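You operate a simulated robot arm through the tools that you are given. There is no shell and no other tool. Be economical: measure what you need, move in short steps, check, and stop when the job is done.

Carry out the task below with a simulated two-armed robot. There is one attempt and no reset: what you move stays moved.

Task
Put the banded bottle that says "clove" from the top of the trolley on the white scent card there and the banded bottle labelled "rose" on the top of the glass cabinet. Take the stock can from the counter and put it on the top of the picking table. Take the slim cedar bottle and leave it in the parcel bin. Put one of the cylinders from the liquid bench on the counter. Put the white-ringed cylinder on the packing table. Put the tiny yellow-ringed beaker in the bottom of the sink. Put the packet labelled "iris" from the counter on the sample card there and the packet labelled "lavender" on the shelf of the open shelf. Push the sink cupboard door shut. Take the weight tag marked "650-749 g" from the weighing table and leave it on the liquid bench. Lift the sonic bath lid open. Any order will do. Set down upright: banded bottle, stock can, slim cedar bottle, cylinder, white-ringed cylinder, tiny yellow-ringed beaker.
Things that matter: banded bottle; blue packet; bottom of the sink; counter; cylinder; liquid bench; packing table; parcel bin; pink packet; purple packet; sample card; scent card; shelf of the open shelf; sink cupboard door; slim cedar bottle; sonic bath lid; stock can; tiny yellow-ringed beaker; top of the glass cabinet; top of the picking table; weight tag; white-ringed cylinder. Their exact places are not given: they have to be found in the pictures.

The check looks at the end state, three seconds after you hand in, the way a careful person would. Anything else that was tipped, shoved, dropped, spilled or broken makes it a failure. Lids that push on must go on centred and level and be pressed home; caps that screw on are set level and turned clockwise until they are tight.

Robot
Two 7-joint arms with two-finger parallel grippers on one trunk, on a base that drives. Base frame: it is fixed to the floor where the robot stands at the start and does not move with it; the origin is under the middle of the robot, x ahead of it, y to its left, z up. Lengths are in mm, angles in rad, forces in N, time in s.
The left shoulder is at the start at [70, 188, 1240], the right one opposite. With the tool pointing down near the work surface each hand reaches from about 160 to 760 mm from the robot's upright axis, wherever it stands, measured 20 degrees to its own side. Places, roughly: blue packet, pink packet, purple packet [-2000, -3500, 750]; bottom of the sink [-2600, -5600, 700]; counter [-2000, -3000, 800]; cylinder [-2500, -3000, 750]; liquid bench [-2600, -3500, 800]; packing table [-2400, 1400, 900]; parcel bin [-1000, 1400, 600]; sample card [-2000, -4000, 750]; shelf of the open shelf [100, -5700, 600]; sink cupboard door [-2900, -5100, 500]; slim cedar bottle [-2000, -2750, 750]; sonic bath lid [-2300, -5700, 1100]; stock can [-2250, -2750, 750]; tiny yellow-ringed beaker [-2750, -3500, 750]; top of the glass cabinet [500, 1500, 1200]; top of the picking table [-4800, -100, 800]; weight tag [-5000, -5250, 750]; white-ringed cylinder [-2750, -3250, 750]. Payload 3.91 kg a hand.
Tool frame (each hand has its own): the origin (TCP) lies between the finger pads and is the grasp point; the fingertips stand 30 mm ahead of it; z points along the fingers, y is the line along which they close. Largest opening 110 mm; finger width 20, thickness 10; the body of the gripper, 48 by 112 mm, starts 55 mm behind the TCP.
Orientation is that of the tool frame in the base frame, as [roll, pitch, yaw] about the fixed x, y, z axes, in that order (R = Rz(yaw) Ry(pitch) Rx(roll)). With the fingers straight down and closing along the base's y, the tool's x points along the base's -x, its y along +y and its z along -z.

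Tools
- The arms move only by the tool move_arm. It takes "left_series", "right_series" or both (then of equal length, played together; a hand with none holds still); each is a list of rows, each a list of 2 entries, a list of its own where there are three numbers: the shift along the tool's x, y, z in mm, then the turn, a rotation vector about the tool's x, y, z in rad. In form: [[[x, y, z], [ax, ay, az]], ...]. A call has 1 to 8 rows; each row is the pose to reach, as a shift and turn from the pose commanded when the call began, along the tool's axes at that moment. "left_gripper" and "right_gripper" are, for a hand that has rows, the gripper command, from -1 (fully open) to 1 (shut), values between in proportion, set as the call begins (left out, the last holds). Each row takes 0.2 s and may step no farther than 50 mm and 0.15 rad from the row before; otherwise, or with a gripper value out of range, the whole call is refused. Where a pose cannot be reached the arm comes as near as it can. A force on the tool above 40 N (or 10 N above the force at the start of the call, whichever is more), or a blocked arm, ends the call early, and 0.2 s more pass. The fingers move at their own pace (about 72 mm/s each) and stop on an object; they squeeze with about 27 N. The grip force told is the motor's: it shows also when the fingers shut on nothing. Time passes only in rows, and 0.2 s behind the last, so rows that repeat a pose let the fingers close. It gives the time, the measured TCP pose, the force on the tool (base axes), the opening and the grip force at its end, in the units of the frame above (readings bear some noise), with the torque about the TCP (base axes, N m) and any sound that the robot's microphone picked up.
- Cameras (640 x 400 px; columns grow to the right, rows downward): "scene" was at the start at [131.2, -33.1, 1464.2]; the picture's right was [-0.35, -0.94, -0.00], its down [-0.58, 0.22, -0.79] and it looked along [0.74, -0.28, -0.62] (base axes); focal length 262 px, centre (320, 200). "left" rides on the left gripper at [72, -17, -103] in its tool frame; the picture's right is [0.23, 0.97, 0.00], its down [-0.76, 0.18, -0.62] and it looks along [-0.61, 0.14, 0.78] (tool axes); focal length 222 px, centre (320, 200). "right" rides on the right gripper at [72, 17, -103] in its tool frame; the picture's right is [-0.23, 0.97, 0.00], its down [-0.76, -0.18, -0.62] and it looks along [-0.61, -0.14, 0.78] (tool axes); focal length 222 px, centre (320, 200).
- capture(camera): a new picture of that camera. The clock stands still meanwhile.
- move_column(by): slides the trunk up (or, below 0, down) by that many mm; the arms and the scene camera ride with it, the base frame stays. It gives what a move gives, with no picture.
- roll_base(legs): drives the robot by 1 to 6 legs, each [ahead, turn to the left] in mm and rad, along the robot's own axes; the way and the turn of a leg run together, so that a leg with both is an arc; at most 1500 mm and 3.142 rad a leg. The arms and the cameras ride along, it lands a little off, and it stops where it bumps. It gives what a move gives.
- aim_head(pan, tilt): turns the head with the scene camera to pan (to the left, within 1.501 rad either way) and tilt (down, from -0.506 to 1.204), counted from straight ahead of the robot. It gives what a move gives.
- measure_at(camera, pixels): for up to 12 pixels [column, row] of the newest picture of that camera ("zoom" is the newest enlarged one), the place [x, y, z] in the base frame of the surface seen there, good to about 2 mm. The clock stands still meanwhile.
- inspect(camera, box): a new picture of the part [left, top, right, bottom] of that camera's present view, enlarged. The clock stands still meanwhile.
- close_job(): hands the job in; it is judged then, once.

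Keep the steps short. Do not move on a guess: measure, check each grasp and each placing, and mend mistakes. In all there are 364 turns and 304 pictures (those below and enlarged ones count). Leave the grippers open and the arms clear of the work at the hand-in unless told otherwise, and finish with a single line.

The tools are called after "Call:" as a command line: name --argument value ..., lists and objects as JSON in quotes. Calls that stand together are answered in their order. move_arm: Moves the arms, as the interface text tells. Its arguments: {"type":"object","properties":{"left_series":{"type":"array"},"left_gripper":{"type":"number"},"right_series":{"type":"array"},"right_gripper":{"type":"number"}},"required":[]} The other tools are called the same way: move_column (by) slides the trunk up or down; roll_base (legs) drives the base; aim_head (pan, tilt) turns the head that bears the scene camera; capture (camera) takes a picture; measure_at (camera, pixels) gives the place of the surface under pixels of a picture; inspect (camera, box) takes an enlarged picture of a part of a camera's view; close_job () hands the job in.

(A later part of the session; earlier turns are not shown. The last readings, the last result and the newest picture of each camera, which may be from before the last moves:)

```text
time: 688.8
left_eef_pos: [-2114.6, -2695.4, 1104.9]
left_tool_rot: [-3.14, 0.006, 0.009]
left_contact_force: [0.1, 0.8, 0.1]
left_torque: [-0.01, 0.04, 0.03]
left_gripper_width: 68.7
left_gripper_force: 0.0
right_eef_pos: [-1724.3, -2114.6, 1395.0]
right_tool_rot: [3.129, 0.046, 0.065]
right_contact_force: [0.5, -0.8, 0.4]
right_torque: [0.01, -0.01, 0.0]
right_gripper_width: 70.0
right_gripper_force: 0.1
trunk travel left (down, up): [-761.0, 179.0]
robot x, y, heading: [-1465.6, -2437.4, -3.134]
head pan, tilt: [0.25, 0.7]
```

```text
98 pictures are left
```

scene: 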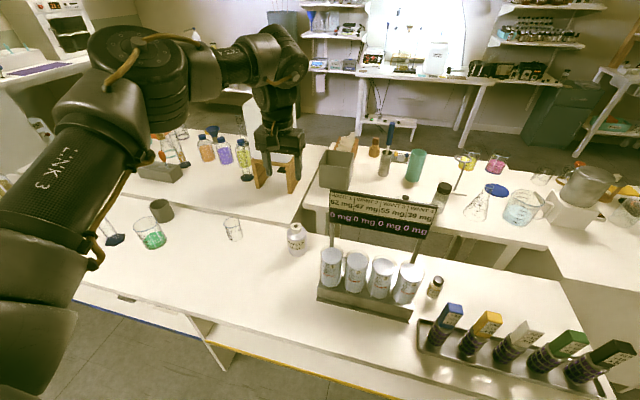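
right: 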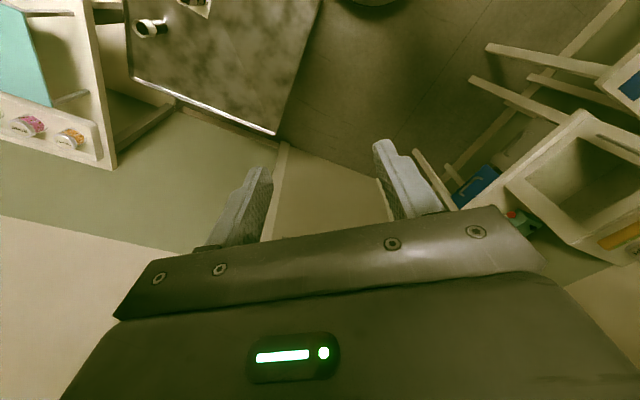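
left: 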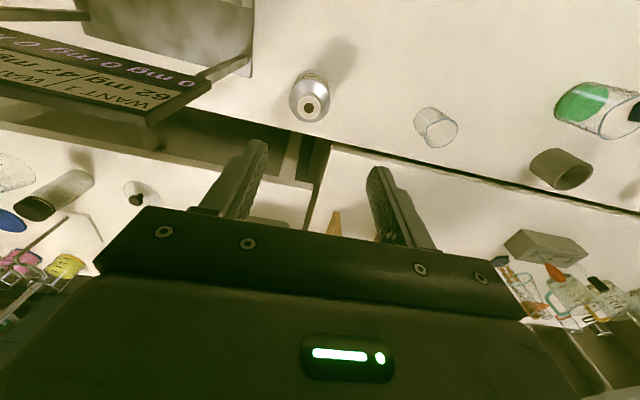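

Call:
measure_at --camera "left" --pixels '[[308, 108], [296, 100], [328, 100], [312, 80], [235, 60], [250, 60], [212, 80], [150, 110]]'

Call:
inspect --camera "left" --box '[270, 50, 360, 140]'

```text
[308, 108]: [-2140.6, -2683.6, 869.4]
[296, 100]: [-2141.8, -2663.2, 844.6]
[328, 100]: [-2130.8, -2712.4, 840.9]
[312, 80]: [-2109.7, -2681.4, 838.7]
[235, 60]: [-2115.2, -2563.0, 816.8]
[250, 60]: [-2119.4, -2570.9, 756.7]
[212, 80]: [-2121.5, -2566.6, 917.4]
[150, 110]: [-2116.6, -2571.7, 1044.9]
```

```text
4.44 times, centred on (315, 95) of left
```

zoom: 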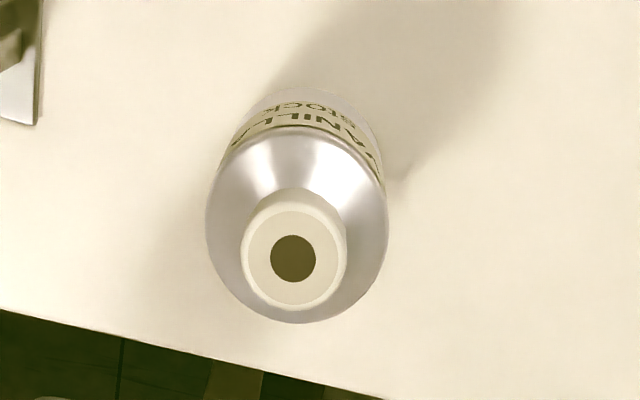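

Can centre (-2140,-2685), radius ~30, rack end at y -2571. Align with opening 93 and lower to TCP ~823.

Call:
move_arm --left_series '[[[-25.4, -10.4, 0], [0, 0, 0]], [[-25.4, -10.4, 0], [0, 0, 0]]]' --left_gripper -0.7

Call:
move_column --by -200

Call:
capture --camera "left"

Call:
capture --camera "scene"

```text
time: 689.4
left_eef_pos: [-2140.9, -2683.6, 1105.5]
left_tool_rot: [-3.139, 0.004, 0.01]
left_contact_force: [0.5, 0.1, 0.3]
left_torque: [0.02, -0.01, -0.01]
left_gripper_width: 93.4
left_gripper_force: 0.1
right_eef_pos: [-1725.9, -2112.8, 1394.8]
right_tool_rot: [3.129, 0.045, 0.064]
right_contact_force: [-0.1, -1.0, -0.2]
right_torque: [0.01, 0.01, -0.02]
right_gripper_width: 70.0
right_gripper_force: 0.1
trunk travel left (down, up): [-761.0, 179.0]
robot x, y, heading: [-1465.0, -2440.3, -3.133]
head pan, tilt: [0.25, 0.7]
```

```text
time: 691.6
left_eef_pos: [-2139.7, -2685.1, 903.8]
left_tool_rot: [-3.14, 0.003, 0.012]
left_contact_force: [-0.7, 1.0, -0.2]
left_torque: [0.01, -0.01, -0.01]
left_gripper_width: 93.3
left_gripper_force: 0.0
right_eef_pos: [-1726.4, -2113.5, 1193.6]
right_tool_rot: [3.129, 0.044, 0.065]
right_contact_force: [-0.4, 0.4, 1.0]
right_torque: [0.01, 0.02, 0.02]
right_gripper_width: 69.8
right_gripper_force: 0.0
trunk travel left (down, up): [-561.0, 379.0]
robot x, y, heading: [-1464.8, -2435.3, -3.128]
head pan, tilt: [0.25, 0.7]
```

```text
96 pictures are left
```

left: 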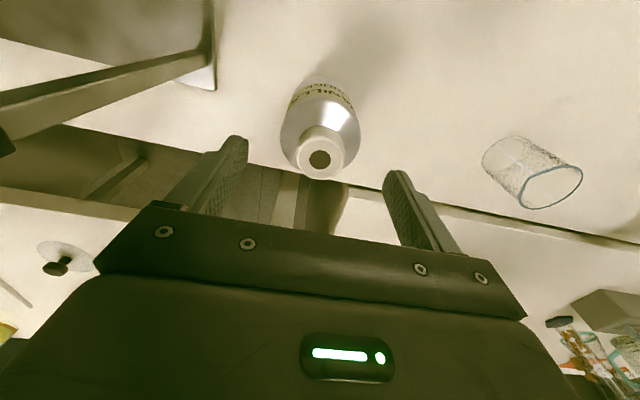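

```text
95 pictures are left
```

scene: 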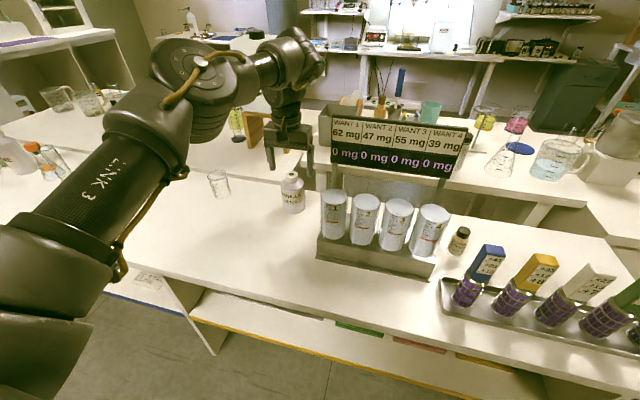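

Call:
move_column --by -80

Call:
move_arm --left_series '[[[0, 0, 0], [0, 0, 0]], [[0, 0, 0], [0, 0, 0]], [[0, 0, 0], [0, 0, 0]]]' --left_gripper 1

Call:
move_column --by 300

Call:
capture --camera "left"

```text
time: 692.8
left_eef_pos: [-2141.3, -2684.1, 824.8]
left_tool_rot: [-3.141, 0.004, 0.012]
left_contact_force: [-0.1, 0.1, 0.7]
left_torque: [0.01, -0.01, 0.02]
left_gripper_width: 93.5
left_gripper_force: 0.0
right_eef_pos: [-1725.3, -2114.0, 1114.3]
right_tool_rot: [3.128, 0.043, 0.064]
right_contact_force: [-1.1, 0.8, 0.6]
right_torque: [0.01, 0.02, 0.0]
right_gripper_width: 70.1
right_gripper_force: 0.1
trunk travel left (down, up): [-481.0, 459.0]
robot x, y, heading: [-1457.3, -2442.7, -3.132]
head pan, tilt: [0.25, 0.7]
```

```text
time: 693.6
left_eef_pos: [-2141.1, -2684.9, 823.5]
left_tool_rot: [-3.139, 0.005, 0.011]
left_contact_force: [-0.8, -0.6, -0.1]
left_torque: [-0.18, 0.03, -0.04]
left_gripper_width: 64.8
left_gripper_force: 26.9
right_eef_pos: [-1726.2, -2114.2, 1114.9]
right_tool_rot: [3.131, 0.042, 0.064]
right_contact_force: [0.0, 0.1, -0.4]
right_torque: [-0.01, -0.02, 0.03]
right_gripper_width: 69.8
right_gripper_force: 0.1
trunk travel left (down, up): [-481.0, 459.0]
robot x, y, heading: [-1461.1, -2440.5, -3.132]
head pan, tilt: [0.25, 0.7]
```

```text
time: 696.6
left_eef_pos: [-2141.4, -2685.7, 1122.7]
left_tool_rot: [-3.14, 0.002, 0.011]
left_contact_force: [-0.4, 0.6, -4.4]
left_torque: [0.0, 0.03, 0.01]
left_gripper_width: 64.9
left_gripper_force: 27.0
right_eef_pos: [-1727.6, -2113.5, 1413.4]
right_tool_rot: [3.129, 0.043, 0.063]
right_contact_force: [0.3, -0.4, -0.6]
right_torque: [0.02, -0.04, -0.02]
right_gripper_width: 70.0
right_gripper_force: 0.0
trunk travel left (down, up): [-781.0, 159.0]
robot x, y, heading: [-1464.4, -2441.4, -3.132]
head pan, tilt: [0.25, 0.7]
```

```text
94 pictures are left
```

left: 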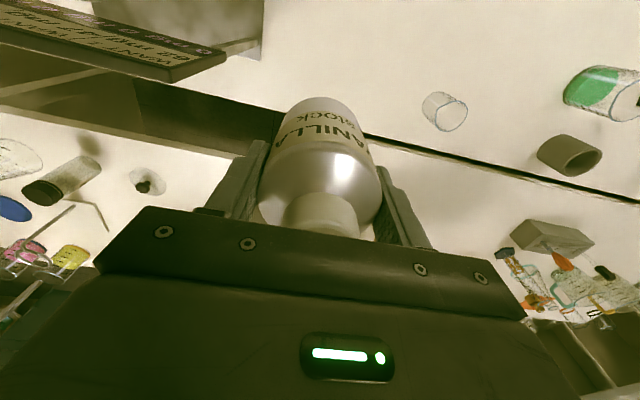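

The can is held (64.9 mm, ~4.4 N). Raise, back off, turn north and look at the passage.

Call:
move_column --by 120

Call:
roll_base --legs '[[-150, 0], [0, -1.38]]'

Call:
aim_head --pan 0 --tilt 0.4

Call:
capture --camera "scene"

Call:
measure_at --camera "scene" --pixels '[[320, 300], [320, 250], [250, 300], [400, 300], [420, 250], [360, 220]]'

```text
time: 698.1
left_eef_pos: [-2141.7, -2685.2, 1243.1]
left_tool_rot: [-3.14, 0.002, 0.01]
left_contact_force: [-0.2, 0.1, -4.7]
left_torque: [-0.03, 0.02, -0.02]
left_gripper_width: 65.0
left_gripper_force: 26.6
right_eef_pos: [-1726.7, -2114.6, 1534.0]
right_tool_rot: [3.13, 0.043, 0.064]
right_contact_force: [-0.3, 0.4, -0.1]
right_torque: [0.01, 0.0, -0.02]
right_gripper_width: 69.8
right_gripper_force: 0.2
trunk travel left (down, up): [-901.0, 39.0]
robot x, y, heading: [-1461.1, -2442.4, -3.132]
head pan, tilt: [0.25, 0.7]
```

```text
time: 702.9
left_eef_pos: [-1674.4, -1812.7, 1243.5]
left_tool_rot: [-3.139, 0.003, -1.38]
left_contact_force: [0.2, -0.1, -3.5]
left_torque: [-0.01, -0.01, 0.01]
left_gripper_width: 64.9
left_gripper_force: 26.9
right_eef_pos: [-1039.9, -2118.1, 1533.7]
right_tool_rot: [3.133, 0.043, -1.326]
right_contact_force: [-0.2, 0.6, -0.2]
right_torque: [-0.03, 0.0, 0.01]
right_gripper_width: 70.0
right_gripper_force: 0.0
trunk travel left (down, up): [-901.0, 39.0]
robot x, y, heading: [-1306.2, -2436.4, 1.762]
head pan, tilt: [0.25, 0.7]
```

```text
time: 703.7
left_eef_pos: [-1673.4, -1812.3, 1243.9]
left_tool_rot: [-3.139, 0.001, -1.381]
left_contact_force: [-0.6, -0.8, -4.7]
left_torque: [-0.01, 0.02, 0.04]
left_gripper_width: 64.8
left_gripper_force: 27.2
right_eef_pos: [-1038.2, -2118.7, 1534.4]
right_tool_rot: [3.13, 0.043, -1.327]
right_contact_force: [0.0, 0.1, 0.3]
right_torque: [0.01, -0.02, -0.03]
right_gripper_width: 69.6
right_gripper_force: 0.1
trunk travel left (down, up): [-901.0, 39.0]
robot x, y, heading: [-1308.6, -2441.0, 1.762]
head pan, tilt: [0.0, 0.4]
```

```text
93 pictures are left
```

scene: 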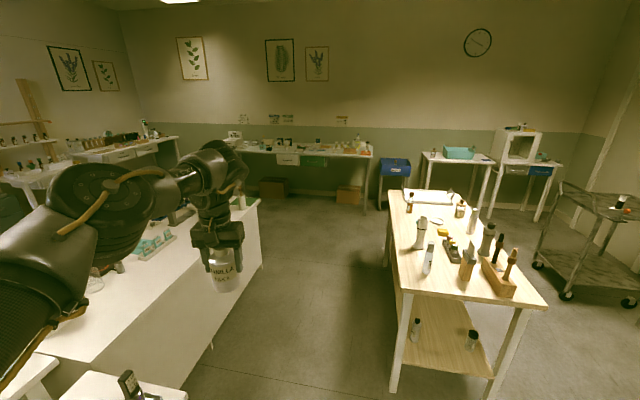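

```text
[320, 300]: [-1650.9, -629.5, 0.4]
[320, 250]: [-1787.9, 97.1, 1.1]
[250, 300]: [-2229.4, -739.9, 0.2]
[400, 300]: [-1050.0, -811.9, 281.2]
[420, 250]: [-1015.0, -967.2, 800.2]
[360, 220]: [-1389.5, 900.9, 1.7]
```

The passage is wide. Drive north past the island, then west toward the picking table.

Call:
roll_base --legs '[[1000, 0], [950, 0], [0, 1.3], [1100, 0], [800, 0]]'

Call:
capture --camera "scene"

```text
time: 718.9
left_eef_pos: [-2700.9, -652.6, 1249.0]
left_tool_rot: [-3.136, 0.011, -0.09]
left_contact_force: [0.7, 0.5, -4.3]
left_torque: [-0.01, 0.02, 0.0]
left_gripper_width: 64.7
left_gripper_force: 26.4
right_eef_pos: [-2230.0, -127.0, 1536.0]
right_tool_rot: [3.13, 0.05, -0.035]
right_contact_force: [-0.2, 0.3, -0.1]
right_torque: [0.01, -0.01, -0.04]
right_gripper_width: 69.9
right_gripper_force: 0.1
trunk travel left (down, up): [-901.0, 39.0]
robot x, y, heading: [-2003.9, -479.1, 3.05]
head pan, tilt: [0.0, 0.4]
stopped in leg 4: the robot was blocked; the commanded pose is now the measured one
```

```text
92 pictures are left
```

scene: 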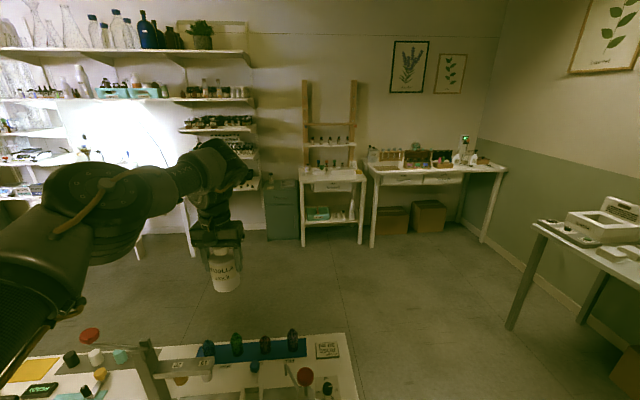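

Call:
measure_at --camera "scene" --pixels '[[345, 336], [352, 390], [300, 340], [325, 350], [320, 260], [400, 300], [320, 210], [330, 180], [440, 175], [508, 320], [420, 230]]'

Call:
aim_head --pan 0.2 --tilt 0.95

Call:
capture --camera "scene"

```text
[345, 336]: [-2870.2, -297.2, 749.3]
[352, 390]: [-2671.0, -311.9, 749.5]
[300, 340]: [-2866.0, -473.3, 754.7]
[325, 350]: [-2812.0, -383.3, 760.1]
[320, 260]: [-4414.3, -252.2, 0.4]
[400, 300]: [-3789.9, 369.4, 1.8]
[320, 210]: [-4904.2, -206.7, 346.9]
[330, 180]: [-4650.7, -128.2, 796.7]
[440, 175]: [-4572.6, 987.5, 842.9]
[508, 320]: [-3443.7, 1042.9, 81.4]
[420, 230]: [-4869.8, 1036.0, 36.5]
```

```text
time: 719.9
left_eef_pos: [-2710.1, -651.1, 1245.6]
left_tool_rot: [-3.137, 0.004, -0.088]
left_contact_force: [0.0, -1.0, -4.2]
left_torque: [0.02, -0.01, 0.02]
left_gripper_width: 64.6
left_gripper_force: 27.2
right_eef_pos: [-2237.8, -126.0, 1533.9]
right_tool_rot: [3.131, 0.046, -0.034]
right_contact_force: [-0.1, 0.3, -0.2]
right_torque: [-0.04, -0.02, 0.01]
right_gripper_width: 70.0
right_gripper_force: 0.3
trunk travel left (down, up): [-901.0, 39.0]
robot x, y, heading: [-2009.0, -474.7, 3.05]
head pan, tilt: [0.201, 0.949]
```

```text
91 pictures are left
```

scene: 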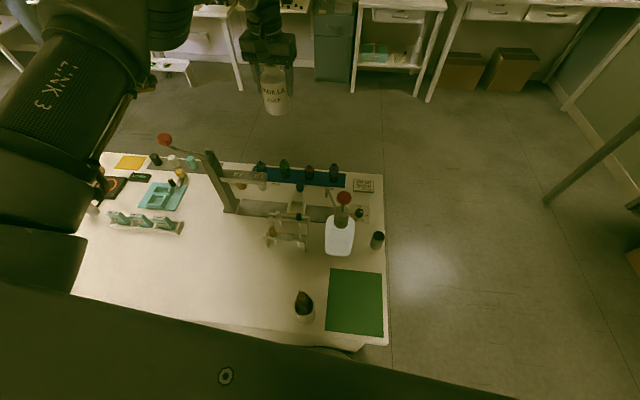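

The bench ends at y≈-300. Go around its north side at y≈+135, then west.

Call:
roll_base --legs '[[-100, 0], [0, -1.479], [620, 0], [0, 1.571], [1100, 0], [800, 0]]'

Call:
aim_head --pan 0.2 --tilt 0.5

Call:
capture --camera "scene"

```text
time: 740.7
left_eef_pos: [-4490.1, -85.2, 1247.8]
left_tool_rot: [-3.139, 0.009, -0.006]
left_contact_force: [0.2, 0.6, -4.5]
left_torque: [0.0, -0.04, 0.0]
left_gripper_width: 64.6
left_gripper_force: 26.7
right_eef_pos: [-4063.3, 479.4, 1536.9]
right_tool_rot: [3.133, 0.047, 0.05]
right_contact_force: [-0.2, -0.8, -0.3]
right_torque: [0.01, 0.01, 0.0]
right_gripper_width: 69.8
right_gripper_force: 0.1
trunk travel left (down, up): [-901.0, 39.0]
robot x, y, heading: [-3808.0, 152.6, 3.137]
head pan, tilt: [0.201, 0.949]
```

```text
time: 741.6
left_eef_pos: [-4491.5, -85.6, 1246.7]
left_tool_rot: [-3.14, 0.006, -0.005]
left_contact_force: [-0.4, 0.2, -4.4]
left_torque: [-0.01, -0.02, -0.02]
left_gripper_width: 64.7
left_gripper_force: 27.1
right_eef_pos: [-4066.7, 480.2, 1536.4]
right_tool_rot: [3.13, 0.045, 0.049]
right_contact_force: [-0.9, -0.1, 0.4]
right_torque: [-0.01, -0.02, 0.05]
right_gripper_width: 70.0
right_gripper_force: 0.1
trunk travel left (down, up): [-901.0, 39.0]
robot x, y, heading: [-3808.7, 157.0, 3.135]
head pan, tilt: [0.201, 0.499]
```

```text
90 pictures are left
```

scene: 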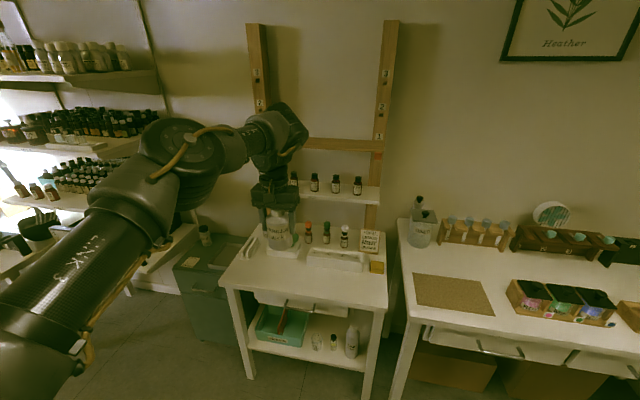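

Call:
inspect --camera "scene" --box '[210, 160, 410, 300]'

Call:
measure_at --camera "scene" --pixels '[[225, 282], [380, 300], [300, 280], [340, 285], [260, 270], [310, 270], [340, 258], [375, 268], [370, 245], [345, 190], [290, 285]]'

```text
2.86 times, centred on (310, 230) of scene
```

zoom: 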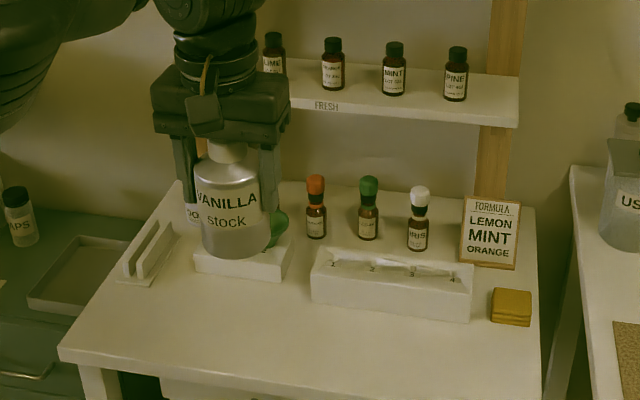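

```text
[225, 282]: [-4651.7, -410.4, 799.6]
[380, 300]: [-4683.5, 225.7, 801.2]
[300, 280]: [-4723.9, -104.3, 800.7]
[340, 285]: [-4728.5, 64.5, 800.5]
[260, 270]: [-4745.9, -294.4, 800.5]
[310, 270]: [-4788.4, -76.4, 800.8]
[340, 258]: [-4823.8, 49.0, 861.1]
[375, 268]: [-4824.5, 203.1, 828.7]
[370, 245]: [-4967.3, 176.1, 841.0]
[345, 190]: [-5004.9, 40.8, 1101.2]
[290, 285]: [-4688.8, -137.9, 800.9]
```

Table top is z≈801 with a free front strip. Drive forward 222 so the can is over (-4713,-86), then lower.

Call:
roll_base --legs '[[222, 0]]'

Call:
move_column --by -330

Call:
capture --camera "scene"

Call:
capture --camera "left"

```text
time: 743.4
left_eef_pos: [-4711.1, -84.1, 1249.6]
left_tool_rot: [-3.138, 0.011, -0.004]
left_contact_force: [0.5, -0.5, -4.3]
left_torque: [0.0, 0.03, 0.0]
left_gripper_width: 64.6
left_gripper_force: 27.2
right_eef_pos: [-4286.1, 479.7, 1536.4]
right_tool_rot: [3.131, 0.051, 0.051]
right_contact_force: [0.1, 0.5, 0.4]
right_torque: [-0.02, 0.04, 0.01]
right_gripper_width: 70.0
right_gripper_force: 0.0
trunk travel left (down, up): [-901.0, 39.0]
robot x, y, heading: [-4028.7, 152.5, 3.134]
head pan, tilt: [0.201, 0.499]
```

```text
time: 746.6
left_eef_pos: [-4714.6, -84.0, 915.9]
left_tool_rot: [-3.139, 0.007, -0.005]
left_contact_force: [-0.2, 0.3, -4.1]
left_torque: [0.03, -0.03, 0.02]
left_gripper_width: 64.7
left_gripper_force: 26.8
right_eef_pos: [-4289.1, 480.7, 1203.9]
right_tool_rot: [3.13, 0.048, 0.05]
right_contact_force: [-0.2, 0.5, -0.4]
right_torque: [0.01, -0.01, -0.01]
right_gripper_width: 69.9
right_gripper_force: 0.1
trunk travel left (down, up): [-571.0, 369.0]
robot x, y, heading: [-4033.5, 152.8, 3.143]
head pan, tilt: [0.201, 0.499]
```

```text
88 pictures are left
```

scene: 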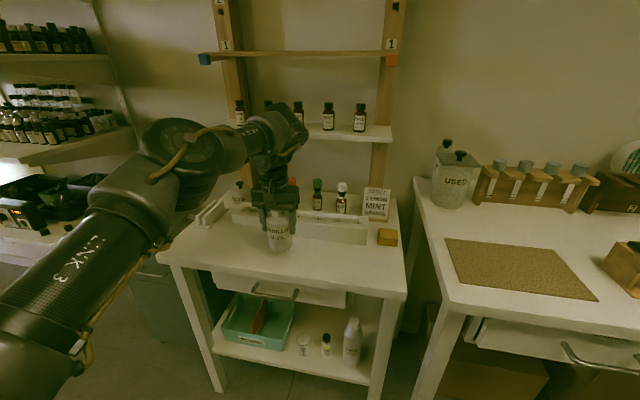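

```text
87 pictures are left
```

left: 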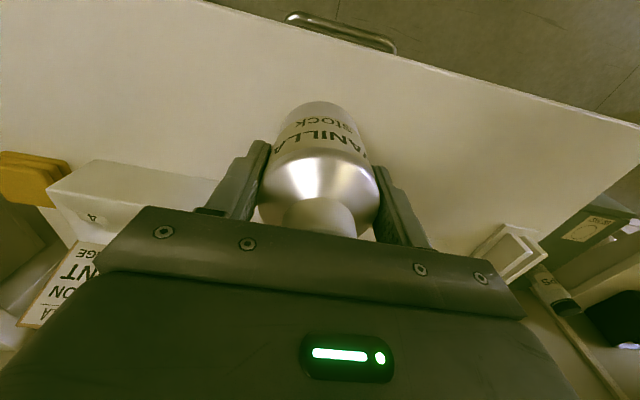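

Clear. Lower 38, then creep.

Call:
move_column --by -38

Call:
move_column --by -4

Call:
move_column --by -2

```text
time: 747.4
left_eef_pos: [-4715.4, -84.4, 879.5]
left_tool_rot: [-3.137, 0.008, -0.003]
left_contact_force: [0.4, 1.2, -4.7]
left_torque: [-0.01, 0.01, 0.03]
left_gripper_width: 64.6
left_gripper_force: 26.7
right_eef_pos: [-4289.7, 479.7, 1168.6]
right_tool_rot: [3.131, 0.047, 0.053]
right_contact_force: [0.7, 0.7, -0.8]
right_torque: [-0.05, 0.02, 0.02]
right_gripper_width: 69.7
right_gripper_force: 0.1
trunk travel left (down, up): [-533.0, 407.0]
robot x, y, heading: [-4030.7, 154.6, 3.131]
head pan, tilt: [0.201, 0.499]
```

```text
time: 748.0
left_eef_pos: [-4714.3, -84.5, 875.5]
left_tool_rot: [-3.137, 0.007, -0.003]
left_contact_force: [-0.5, -0.4, -4.5]
left_torque: [-0.03, -0.02, 0.0]
left_gripper_width: 64.7
left_gripper_force: 26.3
right_eef_pos: [-4291.4, 479.9, 1163.1]
right_tool_rot: [3.131, 0.047, 0.05]
right_contact_force: [0.4, -0.3, 0.2]
right_torque: [-0.02, -0.01, 0.0]
right_gripper_width: 70.0
right_gripper_force: 0.0
trunk travel left (down, up): [-529.0, 411.0]
robot x, y, heading: [-4031.6, 153.7, 3.141]
head pan, tilt: [0.201, 0.499]
```

```text
time: 748.5
left_eef_pos: [-4713.9, -82.9, 874.5]
left_tool_rot: [-3.139, 0.01, -0.004]
left_contact_force: [-2.3, -1.8, 5.3]
left_torque: [-0.21, -0.09, -0.03]
left_gripper_width: 64.6
left_gripper_force: 26.9
right_eef_pos: [-4290.6, 481.1, 1161.4]
right_tool_rot: [3.128, 0.048, 0.051]
right_contact_force: [-0.5, -0.3, -0.3]
right_torque: [-0.04, 0.02, -0.02]
right_gripper_width: 70.1
right_gripper_force: 0.1
trunk travel left (down, up): [-527.0, 413.0]
robot x, y, heading: [-4030.7, 156.2, 3.138]
head pan, tilt: [0.201, 0.499]
```

Touchdown. Open and rise.

Call:
move_arm --left_series '[[[0, 0, 0], [0, 0, 0]], [[0, 0, 0], [0, 0, 0]]]' --left_gripper -0.7

Call:
move_column --by 230

Call:
inspect --camera "scene" --box '[160, 130, 420, 300]'

```text
time: 749.1
left_eef_pos: [-4714.6, -84.2, 874.0]
left_tool_rot: [-3.138, 0.007, -0.003]
left_contact_force: [-0.8, 1.3, 0.9]
left_torque: [0.01, -0.02, -0.03]
left_gripper_width: 93.6
left_gripper_force: 0.1
right_eef_pos: [-4289.0, 480.3, 1161.8]
right_tool_rot: [3.127, 0.047, 0.05]
right_contact_force: [0.3, 1.2, -0.3]
right_torque: [-0.03, -0.03, -0.01]
right_gripper_width: 69.8
right_gripper_force: 0.1
trunk travel left (down, up): [-527.0, 413.0]
robot x, y, heading: [-4030.5, 149.8, 3.137]
head pan, tilt: [0.201, 0.499]
```

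```text
time: 751.5
left_eef_pos: [-4714.8, -83.3, 1102.7]
left_tool_rot: [-3.139, 0.007, -0.004]
left_contact_force: [-0.2, 0.4, 0.7]
left_torque: [0.01, 0.02, 0.01]
left_gripper_width: 93.6
left_gripper_force: 0.0
right_eef_pos: [-4290.4, 479.6, 1390.8]
right_tool_rot: [3.128, 0.046, 0.052]
right_contact_force: [0.6, 0.1, 0.0]
right_torque: [-0.03, -0.02, -0.03]
right_gripper_width: 69.8
right_gripper_force: 0.0
trunk travel left (down, up): [-757.0, 183.0]
robot x, y, heading: [-4027.0, 154.0, 3.137]
head pan, tilt: [0.201, 0.499]
```

```text
2.35 times, centred on (290, 215) of scene
```

zoom: 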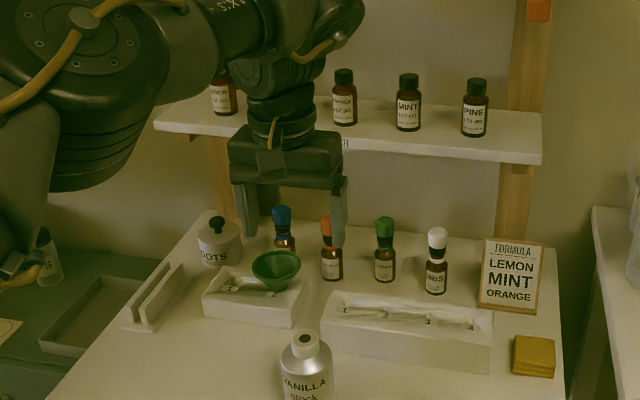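

The can stands upright on the picking table. Now drive to the liquid bench's west side for the white-ringed cylinder.

Call:
roll_base --legs '[[-250, 0], [0, 1.66], [1250, 0], [1200, 0], [1184, 0], [0, 1.486]]'

Call:
aim_head --pan 0.1 --tilt 0.6

Call:
capture --camera "scene"

Call:
capture --camera "left"

```text
time: 778.2
left_eef_pos: [-2766.2, -3233.8, 1104.5]
left_tool_rot: [-3.138, 0.006, -3.14]
left_contact_force: [-0.1, 0.2, 0.4]
left_torque: [0.02, -0.03, -0.01]
left_gripper_width: 93.5
left_gripper_force: 0.1
right_eef_pos: [-3186.7, -3801.0, 1391.5]
right_tool_rot: [3.128, 0.047, -3.086]
right_contact_force: [0.7, -0.1, 0.7]
right_torque: [0.0, 0.0, -0.01]
right_gripper_width: 70.1
right_gripper_force: 0.0
trunk travel left (down, up): [-757.0, 183.0]
robot x, y, heading: [-3447.1, -3475.0, -0.002]
head pan, tilt: [0.201, 0.499]
```

```text
time: 778.9
left_eef_pos: [-2764.7, -3234.3, 1103.1]
left_tool_rot: [-3.137, 0.008, -3.14]
left_contact_force: [0.1, -0.5, 0.5]
left_torque: [0.02, 0.0, 0.0]
left_gripper_width: 93.6
left_gripper_force: 0.0
right_eef_pos: [-3186.7, -3800.3, 1392.5]
right_tool_rot: [3.13, 0.047, -3.086]
right_contact_force: [0.6, 0.2, -0.3]
right_torque: [0.01, -0.02, 0.01]
right_gripper_width: 70.0
right_gripper_force: 0.0
trunk travel left (down, up): [-757.0, 183.0]
robot x, y, heading: [-3444.2, -3475.9, 0.001]
head pan, tilt: [0.099, 0.6]
```

```text
85 pictures are left
```

scene: 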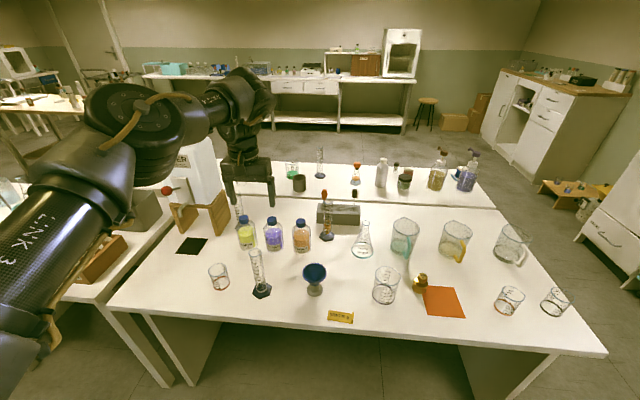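

```text
84 pictures are left
```

left: 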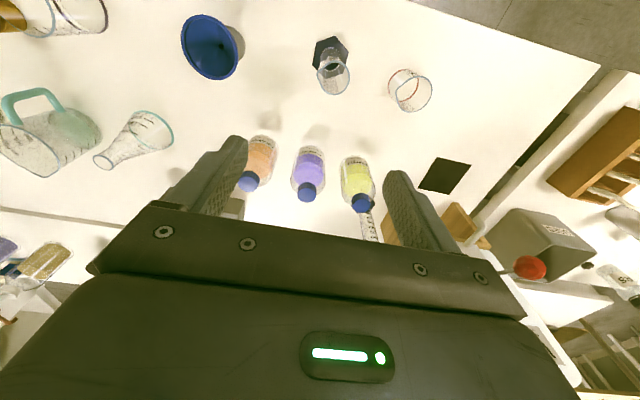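

Call:
inspect --camera "left" --box '[290, 25, 370, 110]'

Call:
measure_at --camera "zoom" --pixels '[[270, 140], [285, 165], [300, 200], [320, 280], [345, 250], [300, 160], [275, 110], [345, 200]]'

Call:
measure_at --camera "scene" --pixels '[[256, 255], [258, 275], [262, 291], [270, 291], [254, 292]]'

Call:
inspect --camera "scene" --box '[230, 240, 290, 305]'

```text
4.71 times, centred on (330, 68) of left
```

zoom: 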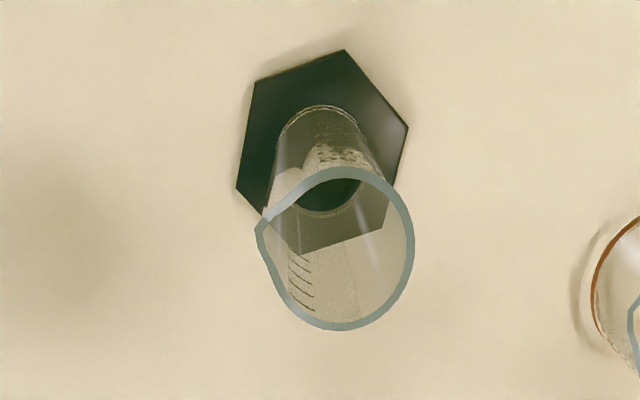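

```text
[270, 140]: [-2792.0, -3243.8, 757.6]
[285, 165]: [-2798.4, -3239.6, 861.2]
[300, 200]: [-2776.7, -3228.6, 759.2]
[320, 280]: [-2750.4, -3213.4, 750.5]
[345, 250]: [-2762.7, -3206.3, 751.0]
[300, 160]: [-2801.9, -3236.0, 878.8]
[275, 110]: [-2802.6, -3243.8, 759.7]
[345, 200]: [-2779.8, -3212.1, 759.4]
```

```text
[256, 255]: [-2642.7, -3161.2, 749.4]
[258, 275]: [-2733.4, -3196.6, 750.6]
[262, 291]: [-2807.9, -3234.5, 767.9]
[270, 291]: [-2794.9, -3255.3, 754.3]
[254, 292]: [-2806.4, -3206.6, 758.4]
```

```text
6.15 times, centred on (260, 272) of scene
```

zoom: 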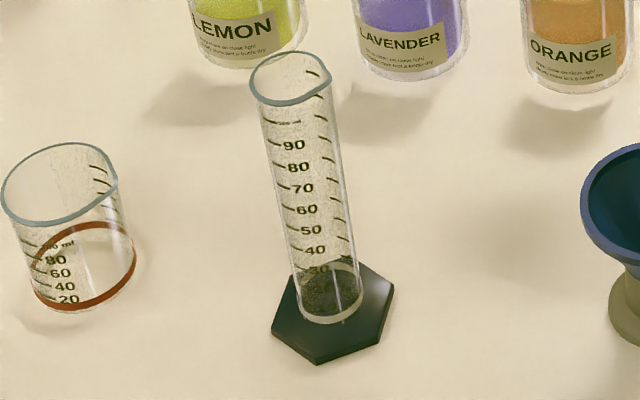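

White-ringed cylinder confirmed (pale ring at its foot), centre (-2789,-3226). Align, lower, check.

Call:
move_arm --left_series '[[[24, 8, 0], [0, 0, 0]], [[24, 8, 0], [0, 0, 0]], [[24, 8, 0], [0, 0, 0]]]' --left_gripper -0.2

Call:
move_column --by -218

Call:
capture --camera "left"

Call:
capture --camera "scene"

```text
time: 779.7
left_eef_pos: [-2788.9, -3227.7, 1103.0]
left_tool_rot: [-3.139, 0.007, -3.141]
left_contact_force: [1.0, -0.1, -0.3]
left_torque: [0.02, -0.01, 0.0]
left_gripper_width: 66.2
left_gripper_force: 0.1
right_eef_pos: [-3186.6, -3801.7, 1391.1]
right_tool_rot: [3.13, 0.046, -3.086]
right_contact_force: [0.3, -0.1, 0.1]
right_torque: [-0.01, -0.01, 0.02]
right_gripper_width: 69.8
right_gripper_force: 0.0
trunk travel left (down, up): [-757.0, 183.0]
robot x, y, heading: [-3446.3, -3471.7, -0.001]
head pan, tilt: [0.099, 0.6]
```

```text
time: 782.0
left_eef_pos: [-2789.0, -3226.7, 884.5]
left_tool_rot: [-3.139, 0.009, -3.141]
left_contact_force: [0.5, 0.4, -0.1]
left_torque: [0.01, 0.0, -0.01]
left_gripper_width: 65.8
left_gripper_force: 0.0
right_eef_pos: [-3187.0, -3801.0, 1172.2]
right_tool_rot: [3.128, 0.048, -3.085]
right_contact_force: [-0.1, 0.2, 0.3]
right_torque: [0.0, 0.0, 0.02]
right_gripper_width: 69.9
right_gripper_force: 0.1
trunk travel left (down, up): [-539.0, 401.0]
robot x, y, heading: [-3448.1, -3472.0, -0.002]
head pan, tilt: [0.099, 0.6]
```

```text
81 pictures are left
```

left: 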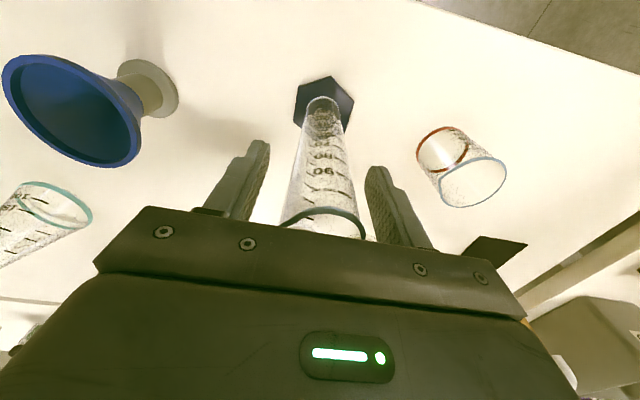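

```text
80 pictures are left
```

scene: 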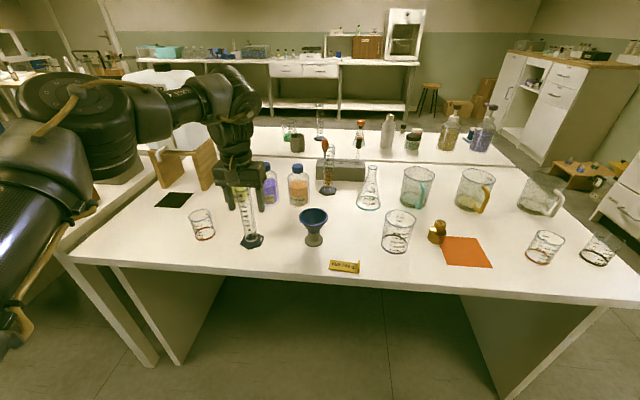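

Tube is between the fingers. Close and lift.

Call:
move_arm --left_series '[[[0, 0, 0], [0, 0, 0]], [[0, 0, 0], [0, 0, 0]], [[0, 0, 0], [0, 0, 0]], [[0, 0, 0], [0, 0, 0]]]' --left_gripper 1

Call:
move_column --by 330

Call:
capture --camera "left"

```text
time: 783.0
left_eef_pos: [-2789.2, -3226.8, 883.7]
left_tool_rot: [-3.136, 0.006, -3.14]
left_contact_force: [0.5, 0.3, -0.3]
left_torque: [0.03, 0.0, 0.01]
left_gripper_width: 32.7
left_gripper_force: 27.6
right_eef_pos: [-3188.1, -3799.9, 1173.9]
right_tool_rot: [3.13, 0.045, -3.087]
right_contact_force: [0.8, 0.8, -0.7]
right_torque: [0.02, -0.02, 0.01]
right_gripper_width: 70.0
right_gripper_force: 0.0
trunk travel left (down, up): [-539.0, 401.0]
robot x, y, heading: [-3445.6, -3473.9, 0.005]
head pan, tilt: [0.099, 0.6]
```

```text
time: 786.2
left_eef_pos: [-2788.9, -3226.3, 1215.9]
left_tool_rot: [-3.139, 0.008, -3.14]
left_contact_force: [-0.2, 0.5, -1.2]
left_torque: [-0.01, -0.04, 0.04]
left_gripper_width: 32.4
left_gripper_force: 27.0
right_eef_pos: [-3187.5, -3799.3, 1502.7]
right_tool_rot: [3.13, 0.047, -3.086]
right_contact_force: [-0.6, -0.9, 0.7]
right_torque: [0.0, -0.01, 0.0]
right_gripper_width: 69.8
right_gripper_force: 0.1
trunk travel left (down, up): [-869.0, 71.0]
robot x, y, heading: [-3447.9, -3473.4, -0.003]
head pan, tilt: [0.099, 0.6]
```

```text
79 pictures are left
```

left: 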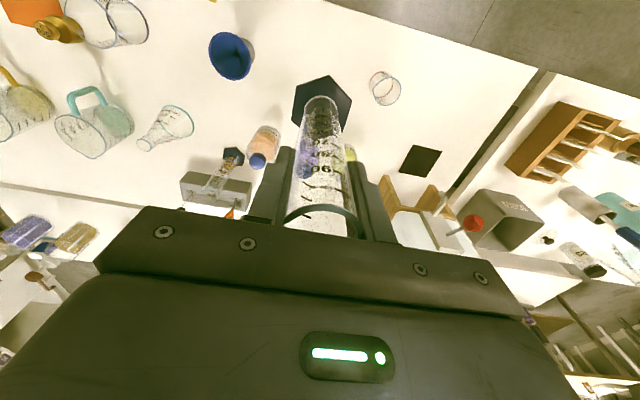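

Held. Drive north along the west aisle to the packing table and look.

Call:
roll_base --legs '[[-200, 0], [0, 1.519], [1210, 0], [1210, 0], [1210, 0], [0, -0.5]]'

Call:
aim_head --pan 0.2 --tilt 0.4

Call:
capture --camera "scene"

```text
time: 810.2
left_eef_pos: [-3343.5, 858.8, 1213.2]
left_tool_rot: [-3.135, 0.007, -2.12]
left_contact_force: [-0.2, 0.1, -2.3]
left_torque: [-0.01, 0.0, 0.01]
left_gripper_width: 32.6
left_gripper_force: 27.2
right_eef_pos: [-3062.8, 219.0, 1502.4]
right_tool_rot: [3.132, 0.047, -2.063]
right_contact_force: [0.2, 1.0, 0.3]
right_torque: [-0.01, -0.01, -0.01]
right_gripper_width: 69.9
right_gripper_force: 0.1
trunk travel left (down, up): [-869.0, 71.0]
robot x, y, heading: [-3481.2, 168.6, 1.02]
head pan, tilt: [0.099, 0.6]
```

```text
time: 811.0
left_eef_pos: [-3342.8, 858.3, 1215.3]
left_tool_rot: [-3.138, 0.007, -2.122]
left_contact_force: [0.4, 0.5, -1.0]
left_torque: [0.0, 0.03, 0.0]
left_gripper_width: 32.4
left_gripper_force: 27.0
right_eef_pos: [-3061.5, 219.1, 1503.9]
right_tool_rot: [3.13, 0.047, -2.064]
right_contact_force: [-0.1, 0.8, -0.4]
right_torque: [0.0, 0.02, 0.01]
right_gripper_width: 69.9
right_gripper_force: 0.1
trunk travel left (down, up): [-869.0, 71.0]
robot x, y, heading: [-3475.1, 169.0, 1.024]
head pan, tilt: [0.201, 0.4]
```

```text
78 pictures are left
```

scene: 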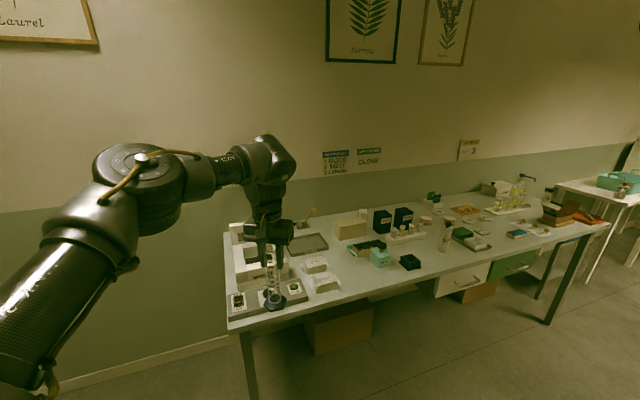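

Call:
inspect --camera "scene" --box '[320, 180, 480, 290]'

Call:
measure_at --camera "scene" --pixels '[[230, 330], [350, 285], [390, 280], [340, 290], [430, 265], [470, 262], [410, 262], [380, 258], [345, 270], [455, 255]]'

```text
3.64 times, centred on (400, 235) of scene
```

zoom: 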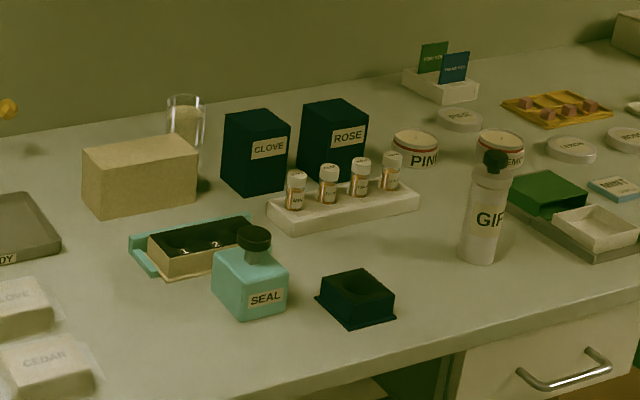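

```text
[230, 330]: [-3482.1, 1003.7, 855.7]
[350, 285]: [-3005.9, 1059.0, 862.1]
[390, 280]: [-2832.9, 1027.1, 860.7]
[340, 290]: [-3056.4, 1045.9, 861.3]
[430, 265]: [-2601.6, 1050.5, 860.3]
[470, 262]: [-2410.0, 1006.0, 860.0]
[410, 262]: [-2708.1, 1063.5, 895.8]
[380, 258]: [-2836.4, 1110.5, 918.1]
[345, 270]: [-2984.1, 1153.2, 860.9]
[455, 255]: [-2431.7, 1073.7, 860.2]
```

Table top is z≈860. A free patch is near (-2965,1100). Drive to (-2720,440) facing north.

Call:
roll_base --legs '[[0, -0.676], [800, 0], [0, 1.223]]'

Call:
aim_head --pan 0.2 --tilt 0.6

Call:
capture --camera "scene"

Call:
capture --camera "left"

```text
time: 820.1
left_eef_pos: [-2968.2, 1094.7, 1214.7]
left_tool_rot: [-3.137, 0.009, -1.576]
left_contact_force: [-0.4, 0.6, -1.2]
left_torque: [0.02, -0.02, -0.01]
left_gripper_width: 32.7
left_gripper_force: 26.7
right_eef_pos: [-2396.6, 692.3, 1502.9]
right_tool_rot: [3.128, 0.048, -1.518]
right_contact_force: [0.1, -0.7, 0.5]
right_torque: [0.03, -0.04, 0.02]
right_gripper_width: 70.0
right_gripper_force: 0.0
trunk travel left (down, up): [-869.0, 71.0]
robot x, y, heading: [-2726.9, 437.6, 1.566]
head pan, tilt: [0.201, 0.4]
```

```text
time: 820.8
left_eef_pos: [-2970.3, 1094.9, 1215.6]
left_tool_rot: [-3.136, 0.008, -1.576]
left_contact_force: [-0.4, 0.0, -1.1]
left_torque: [0.02, 0.0, 0.01]
left_gripper_width: 32.6
left_gripper_force: 27.0
right_eef_pos: [-2398.0, 693.2, 1503.4]
right_tool_rot: [3.13, 0.047, -1.52]
right_contact_force: [0.2, -0.7, -0.4]
right_torque: [-0.04, 0.01, 0.01]
right_gripper_width: 69.9
right_gripper_force: 0.1
trunk travel left (down, up): [-869.0, 71.0]
robot x, y, heading: [-2722.5, 433.4, 1.564]
head pan, tilt: [0.201, 0.6]
```

```text
76 pictures are left
```

scene: 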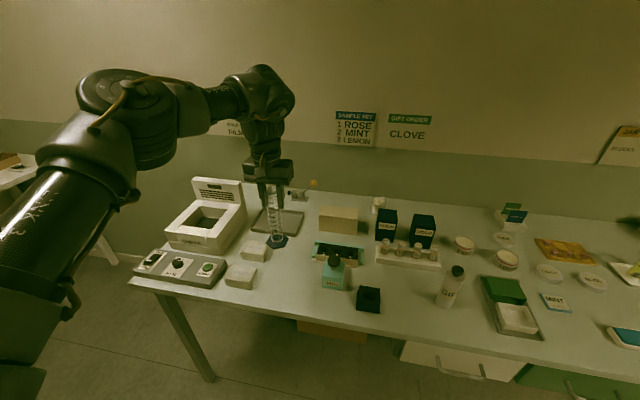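

```text
75 pictures are left
```

left: 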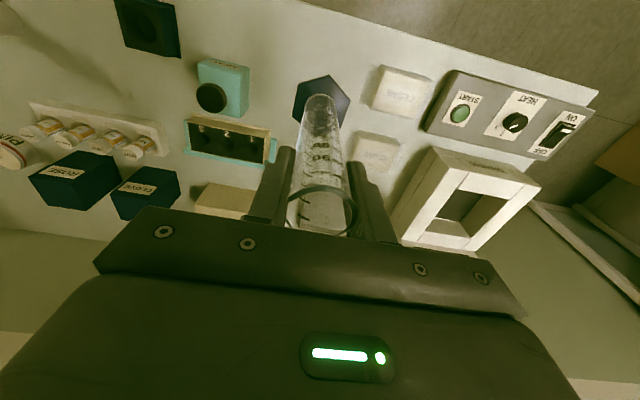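

Call:
measure_at --camera "scene" --pixels '[[285, 285], [258, 288], [270, 258], [318, 285], [312, 258], [290, 268], [285, 300], [240, 292]]'

Call:
inspect --camera "scene" --box '[210, 200, 370, 320]'

```text
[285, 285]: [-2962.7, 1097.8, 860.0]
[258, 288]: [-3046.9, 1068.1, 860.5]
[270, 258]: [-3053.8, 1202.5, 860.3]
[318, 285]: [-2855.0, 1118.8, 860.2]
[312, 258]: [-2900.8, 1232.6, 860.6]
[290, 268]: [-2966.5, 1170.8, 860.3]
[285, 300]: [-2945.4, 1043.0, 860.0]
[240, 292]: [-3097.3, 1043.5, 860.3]
```

```text
3.33 times, centred on (290, 260) of scene
```

zoom: 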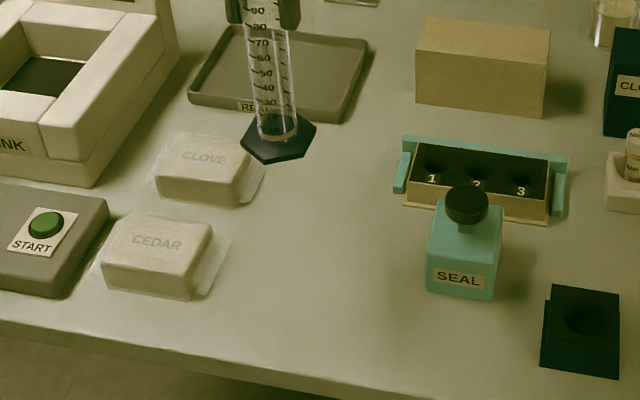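

Spot below is clear. Lower 212 and creep to contact.

Call:
move_column --by -212

Call:
inspect --camera "scene" --box '[190, 130, 370, 300]'

Call:
move_column --by -7

Call:
move_column --by -3

```text
time: 823.1
left_eef_pos: [-2968.5, 1093.9, 1003.7]
left_tool_rot: [-3.136, 0.01, -1.577]
left_contact_force: [-0.2, 0.2, 16.7]
left_torque: [0.14, 0.44, 0.03]
left_gripper_width: 32.4
left_gripper_force: 27.2
right_eef_pos: [-2396.7, 691.6, 1292.8]
right_tool_rot: [3.131, 0.05, -1.52]
right_contact_force: [-0.2, -0.6, 0.7]
right_torque: [0.0, -0.03, 0.0]
right_gripper_width: 70.1
right_gripper_force: 0.0
trunk travel left (down, up): [-657.0, 283.0]
robot x, y, heading: [-2725.7, 437.7, 1.563]
head pan, tilt: [0.201, 0.6]
```

```text
2.35 times, centred on (280, 215) of scene
```

zoom: 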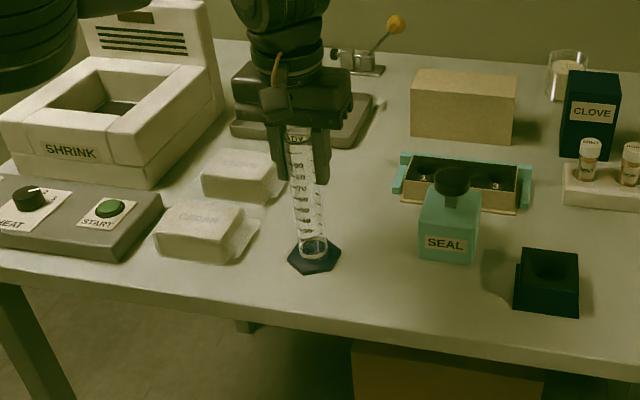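

```text
time: 823.7
left_eef_pos: [-2967.4, 1093.5, 997.1]
left_tool_rot: [-3.138, 0.01, -1.575]
left_contact_force: [2.6, -0.1, 12.9]
left_torque: [0.08, -0.12, 0.02]
left_gripper_width: 32.5
left_gripper_force: 27.1
right_eef_pos: [-2396.2, 690.7, 1283.9]
right_tool_rot: [3.131, 0.051, -1.521]
right_contact_force: [-0.2, 0.1, 0.3]
right_torque: [0.01, 0.0, 0.06]
right_gripper_width: 70.0
right_gripper_force: 0.0
trunk travel left (down, up): [-650.0, 290.0]
robot x, y, heading: [-2725.7, 431.6, 1.564]
head pan, tilt: [0.201, 0.6]
```

```text
time: 824.2
left_eef_pos: [-2968.0, 1093.8, 995.5]
left_tool_rot: [-3.137, 0.01, -1.576]
left_contact_force: [2.4, -0.9, 15.1]
left_torque: [0.02, -0.08, 0.05]
left_gripper_width: 32.5
left_gripper_force: 27.0
right_eef_pos: [-2396.2, 691.0, 1280.5]
right_tool_rot: [3.13, 0.05, -1.52]
right_contact_force: [0.1, 0.7, -0.6]
right_torque: [0.06, 0.0, 0.01]
right_gripper_width: 69.9
right_gripper_force: 0.0
trunk travel left (down, up): [-647.0, 293.0]
robot x, y, heading: [-2726.7, 441.3, 1.565]
head pan, tilt: [0.201, 0.6]
```

It's firmly on the table (15 N, it had slid a little). Open and rise.

Call:
move_arm --left_series '[[[0, 0, 0], [0, 0, 0]], [[0, 0, 0], [0, 0, 0]]]' --left_gripper -0.2

Call:
move_column --by 250

Call:
inspect --camera "scene" --box '[190, 200, 370, 330]'

```text
time: 824.8
left_eef_pos: [-2969.2, 1094.3, 991.9]
left_tool_rot: [-3.138, 0.009, -1.577]
left_contact_force: [-0.2, -0.9, -0.4]
left_torque: [-0.01, 0.03, -0.03]
left_gripper_width: 66.2
left_gripper_force: 0.0
right_eef_pos: [-2396.3, 693.5, 1281.3]
right_tool_rot: [3.129, 0.049, -1.519]
right_contact_force: [0.0, -1.0, -0.4]
right_torque: [-0.01, -0.03, 0.0]
right_gripper_width: 69.8
right_gripper_force: 0.0
trunk travel left (down, up): [-647.0, 293.0]
robot x, y, heading: [-2725.9, 435.6, 1.563]
head pan, tilt: [0.201, 0.6]
```

```text
time: 827.4
left_eef_pos: [-2969.4, 1093.3, 1242.7]
left_tool_rot: [-3.139, 0.007, -1.577]
left_contact_force: [0.9, -0.1, 0.5]
left_torque: [-0.01, 0.01, 0.0]
left_gripper_width: 66.1
left_gripper_force: 0.0
right_eef_pos: [-2397.7, 693.2, 1531.6]
right_tool_rot: [3.132, 0.046, -1.52]
right_contact_force: [1.0, -0.3, -0.2]
right_torque: [0.02, 0.05, -0.02]
right_gripper_width: 69.9
right_gripper_force: 0.1
trunk travel left (down, up): [-897.0, 43.0]
robot x, y, heading: [-2727.2, 436.6, 1.566]
head pan, tilt: [0.201, 0.6]
```

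```text
3.08 times, centred on (280, 265) of scene
```

zoom: 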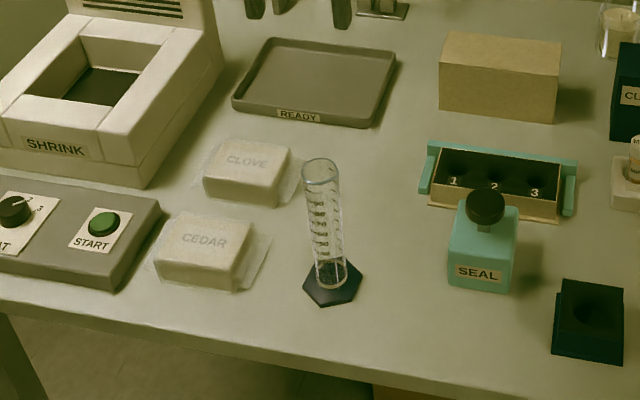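

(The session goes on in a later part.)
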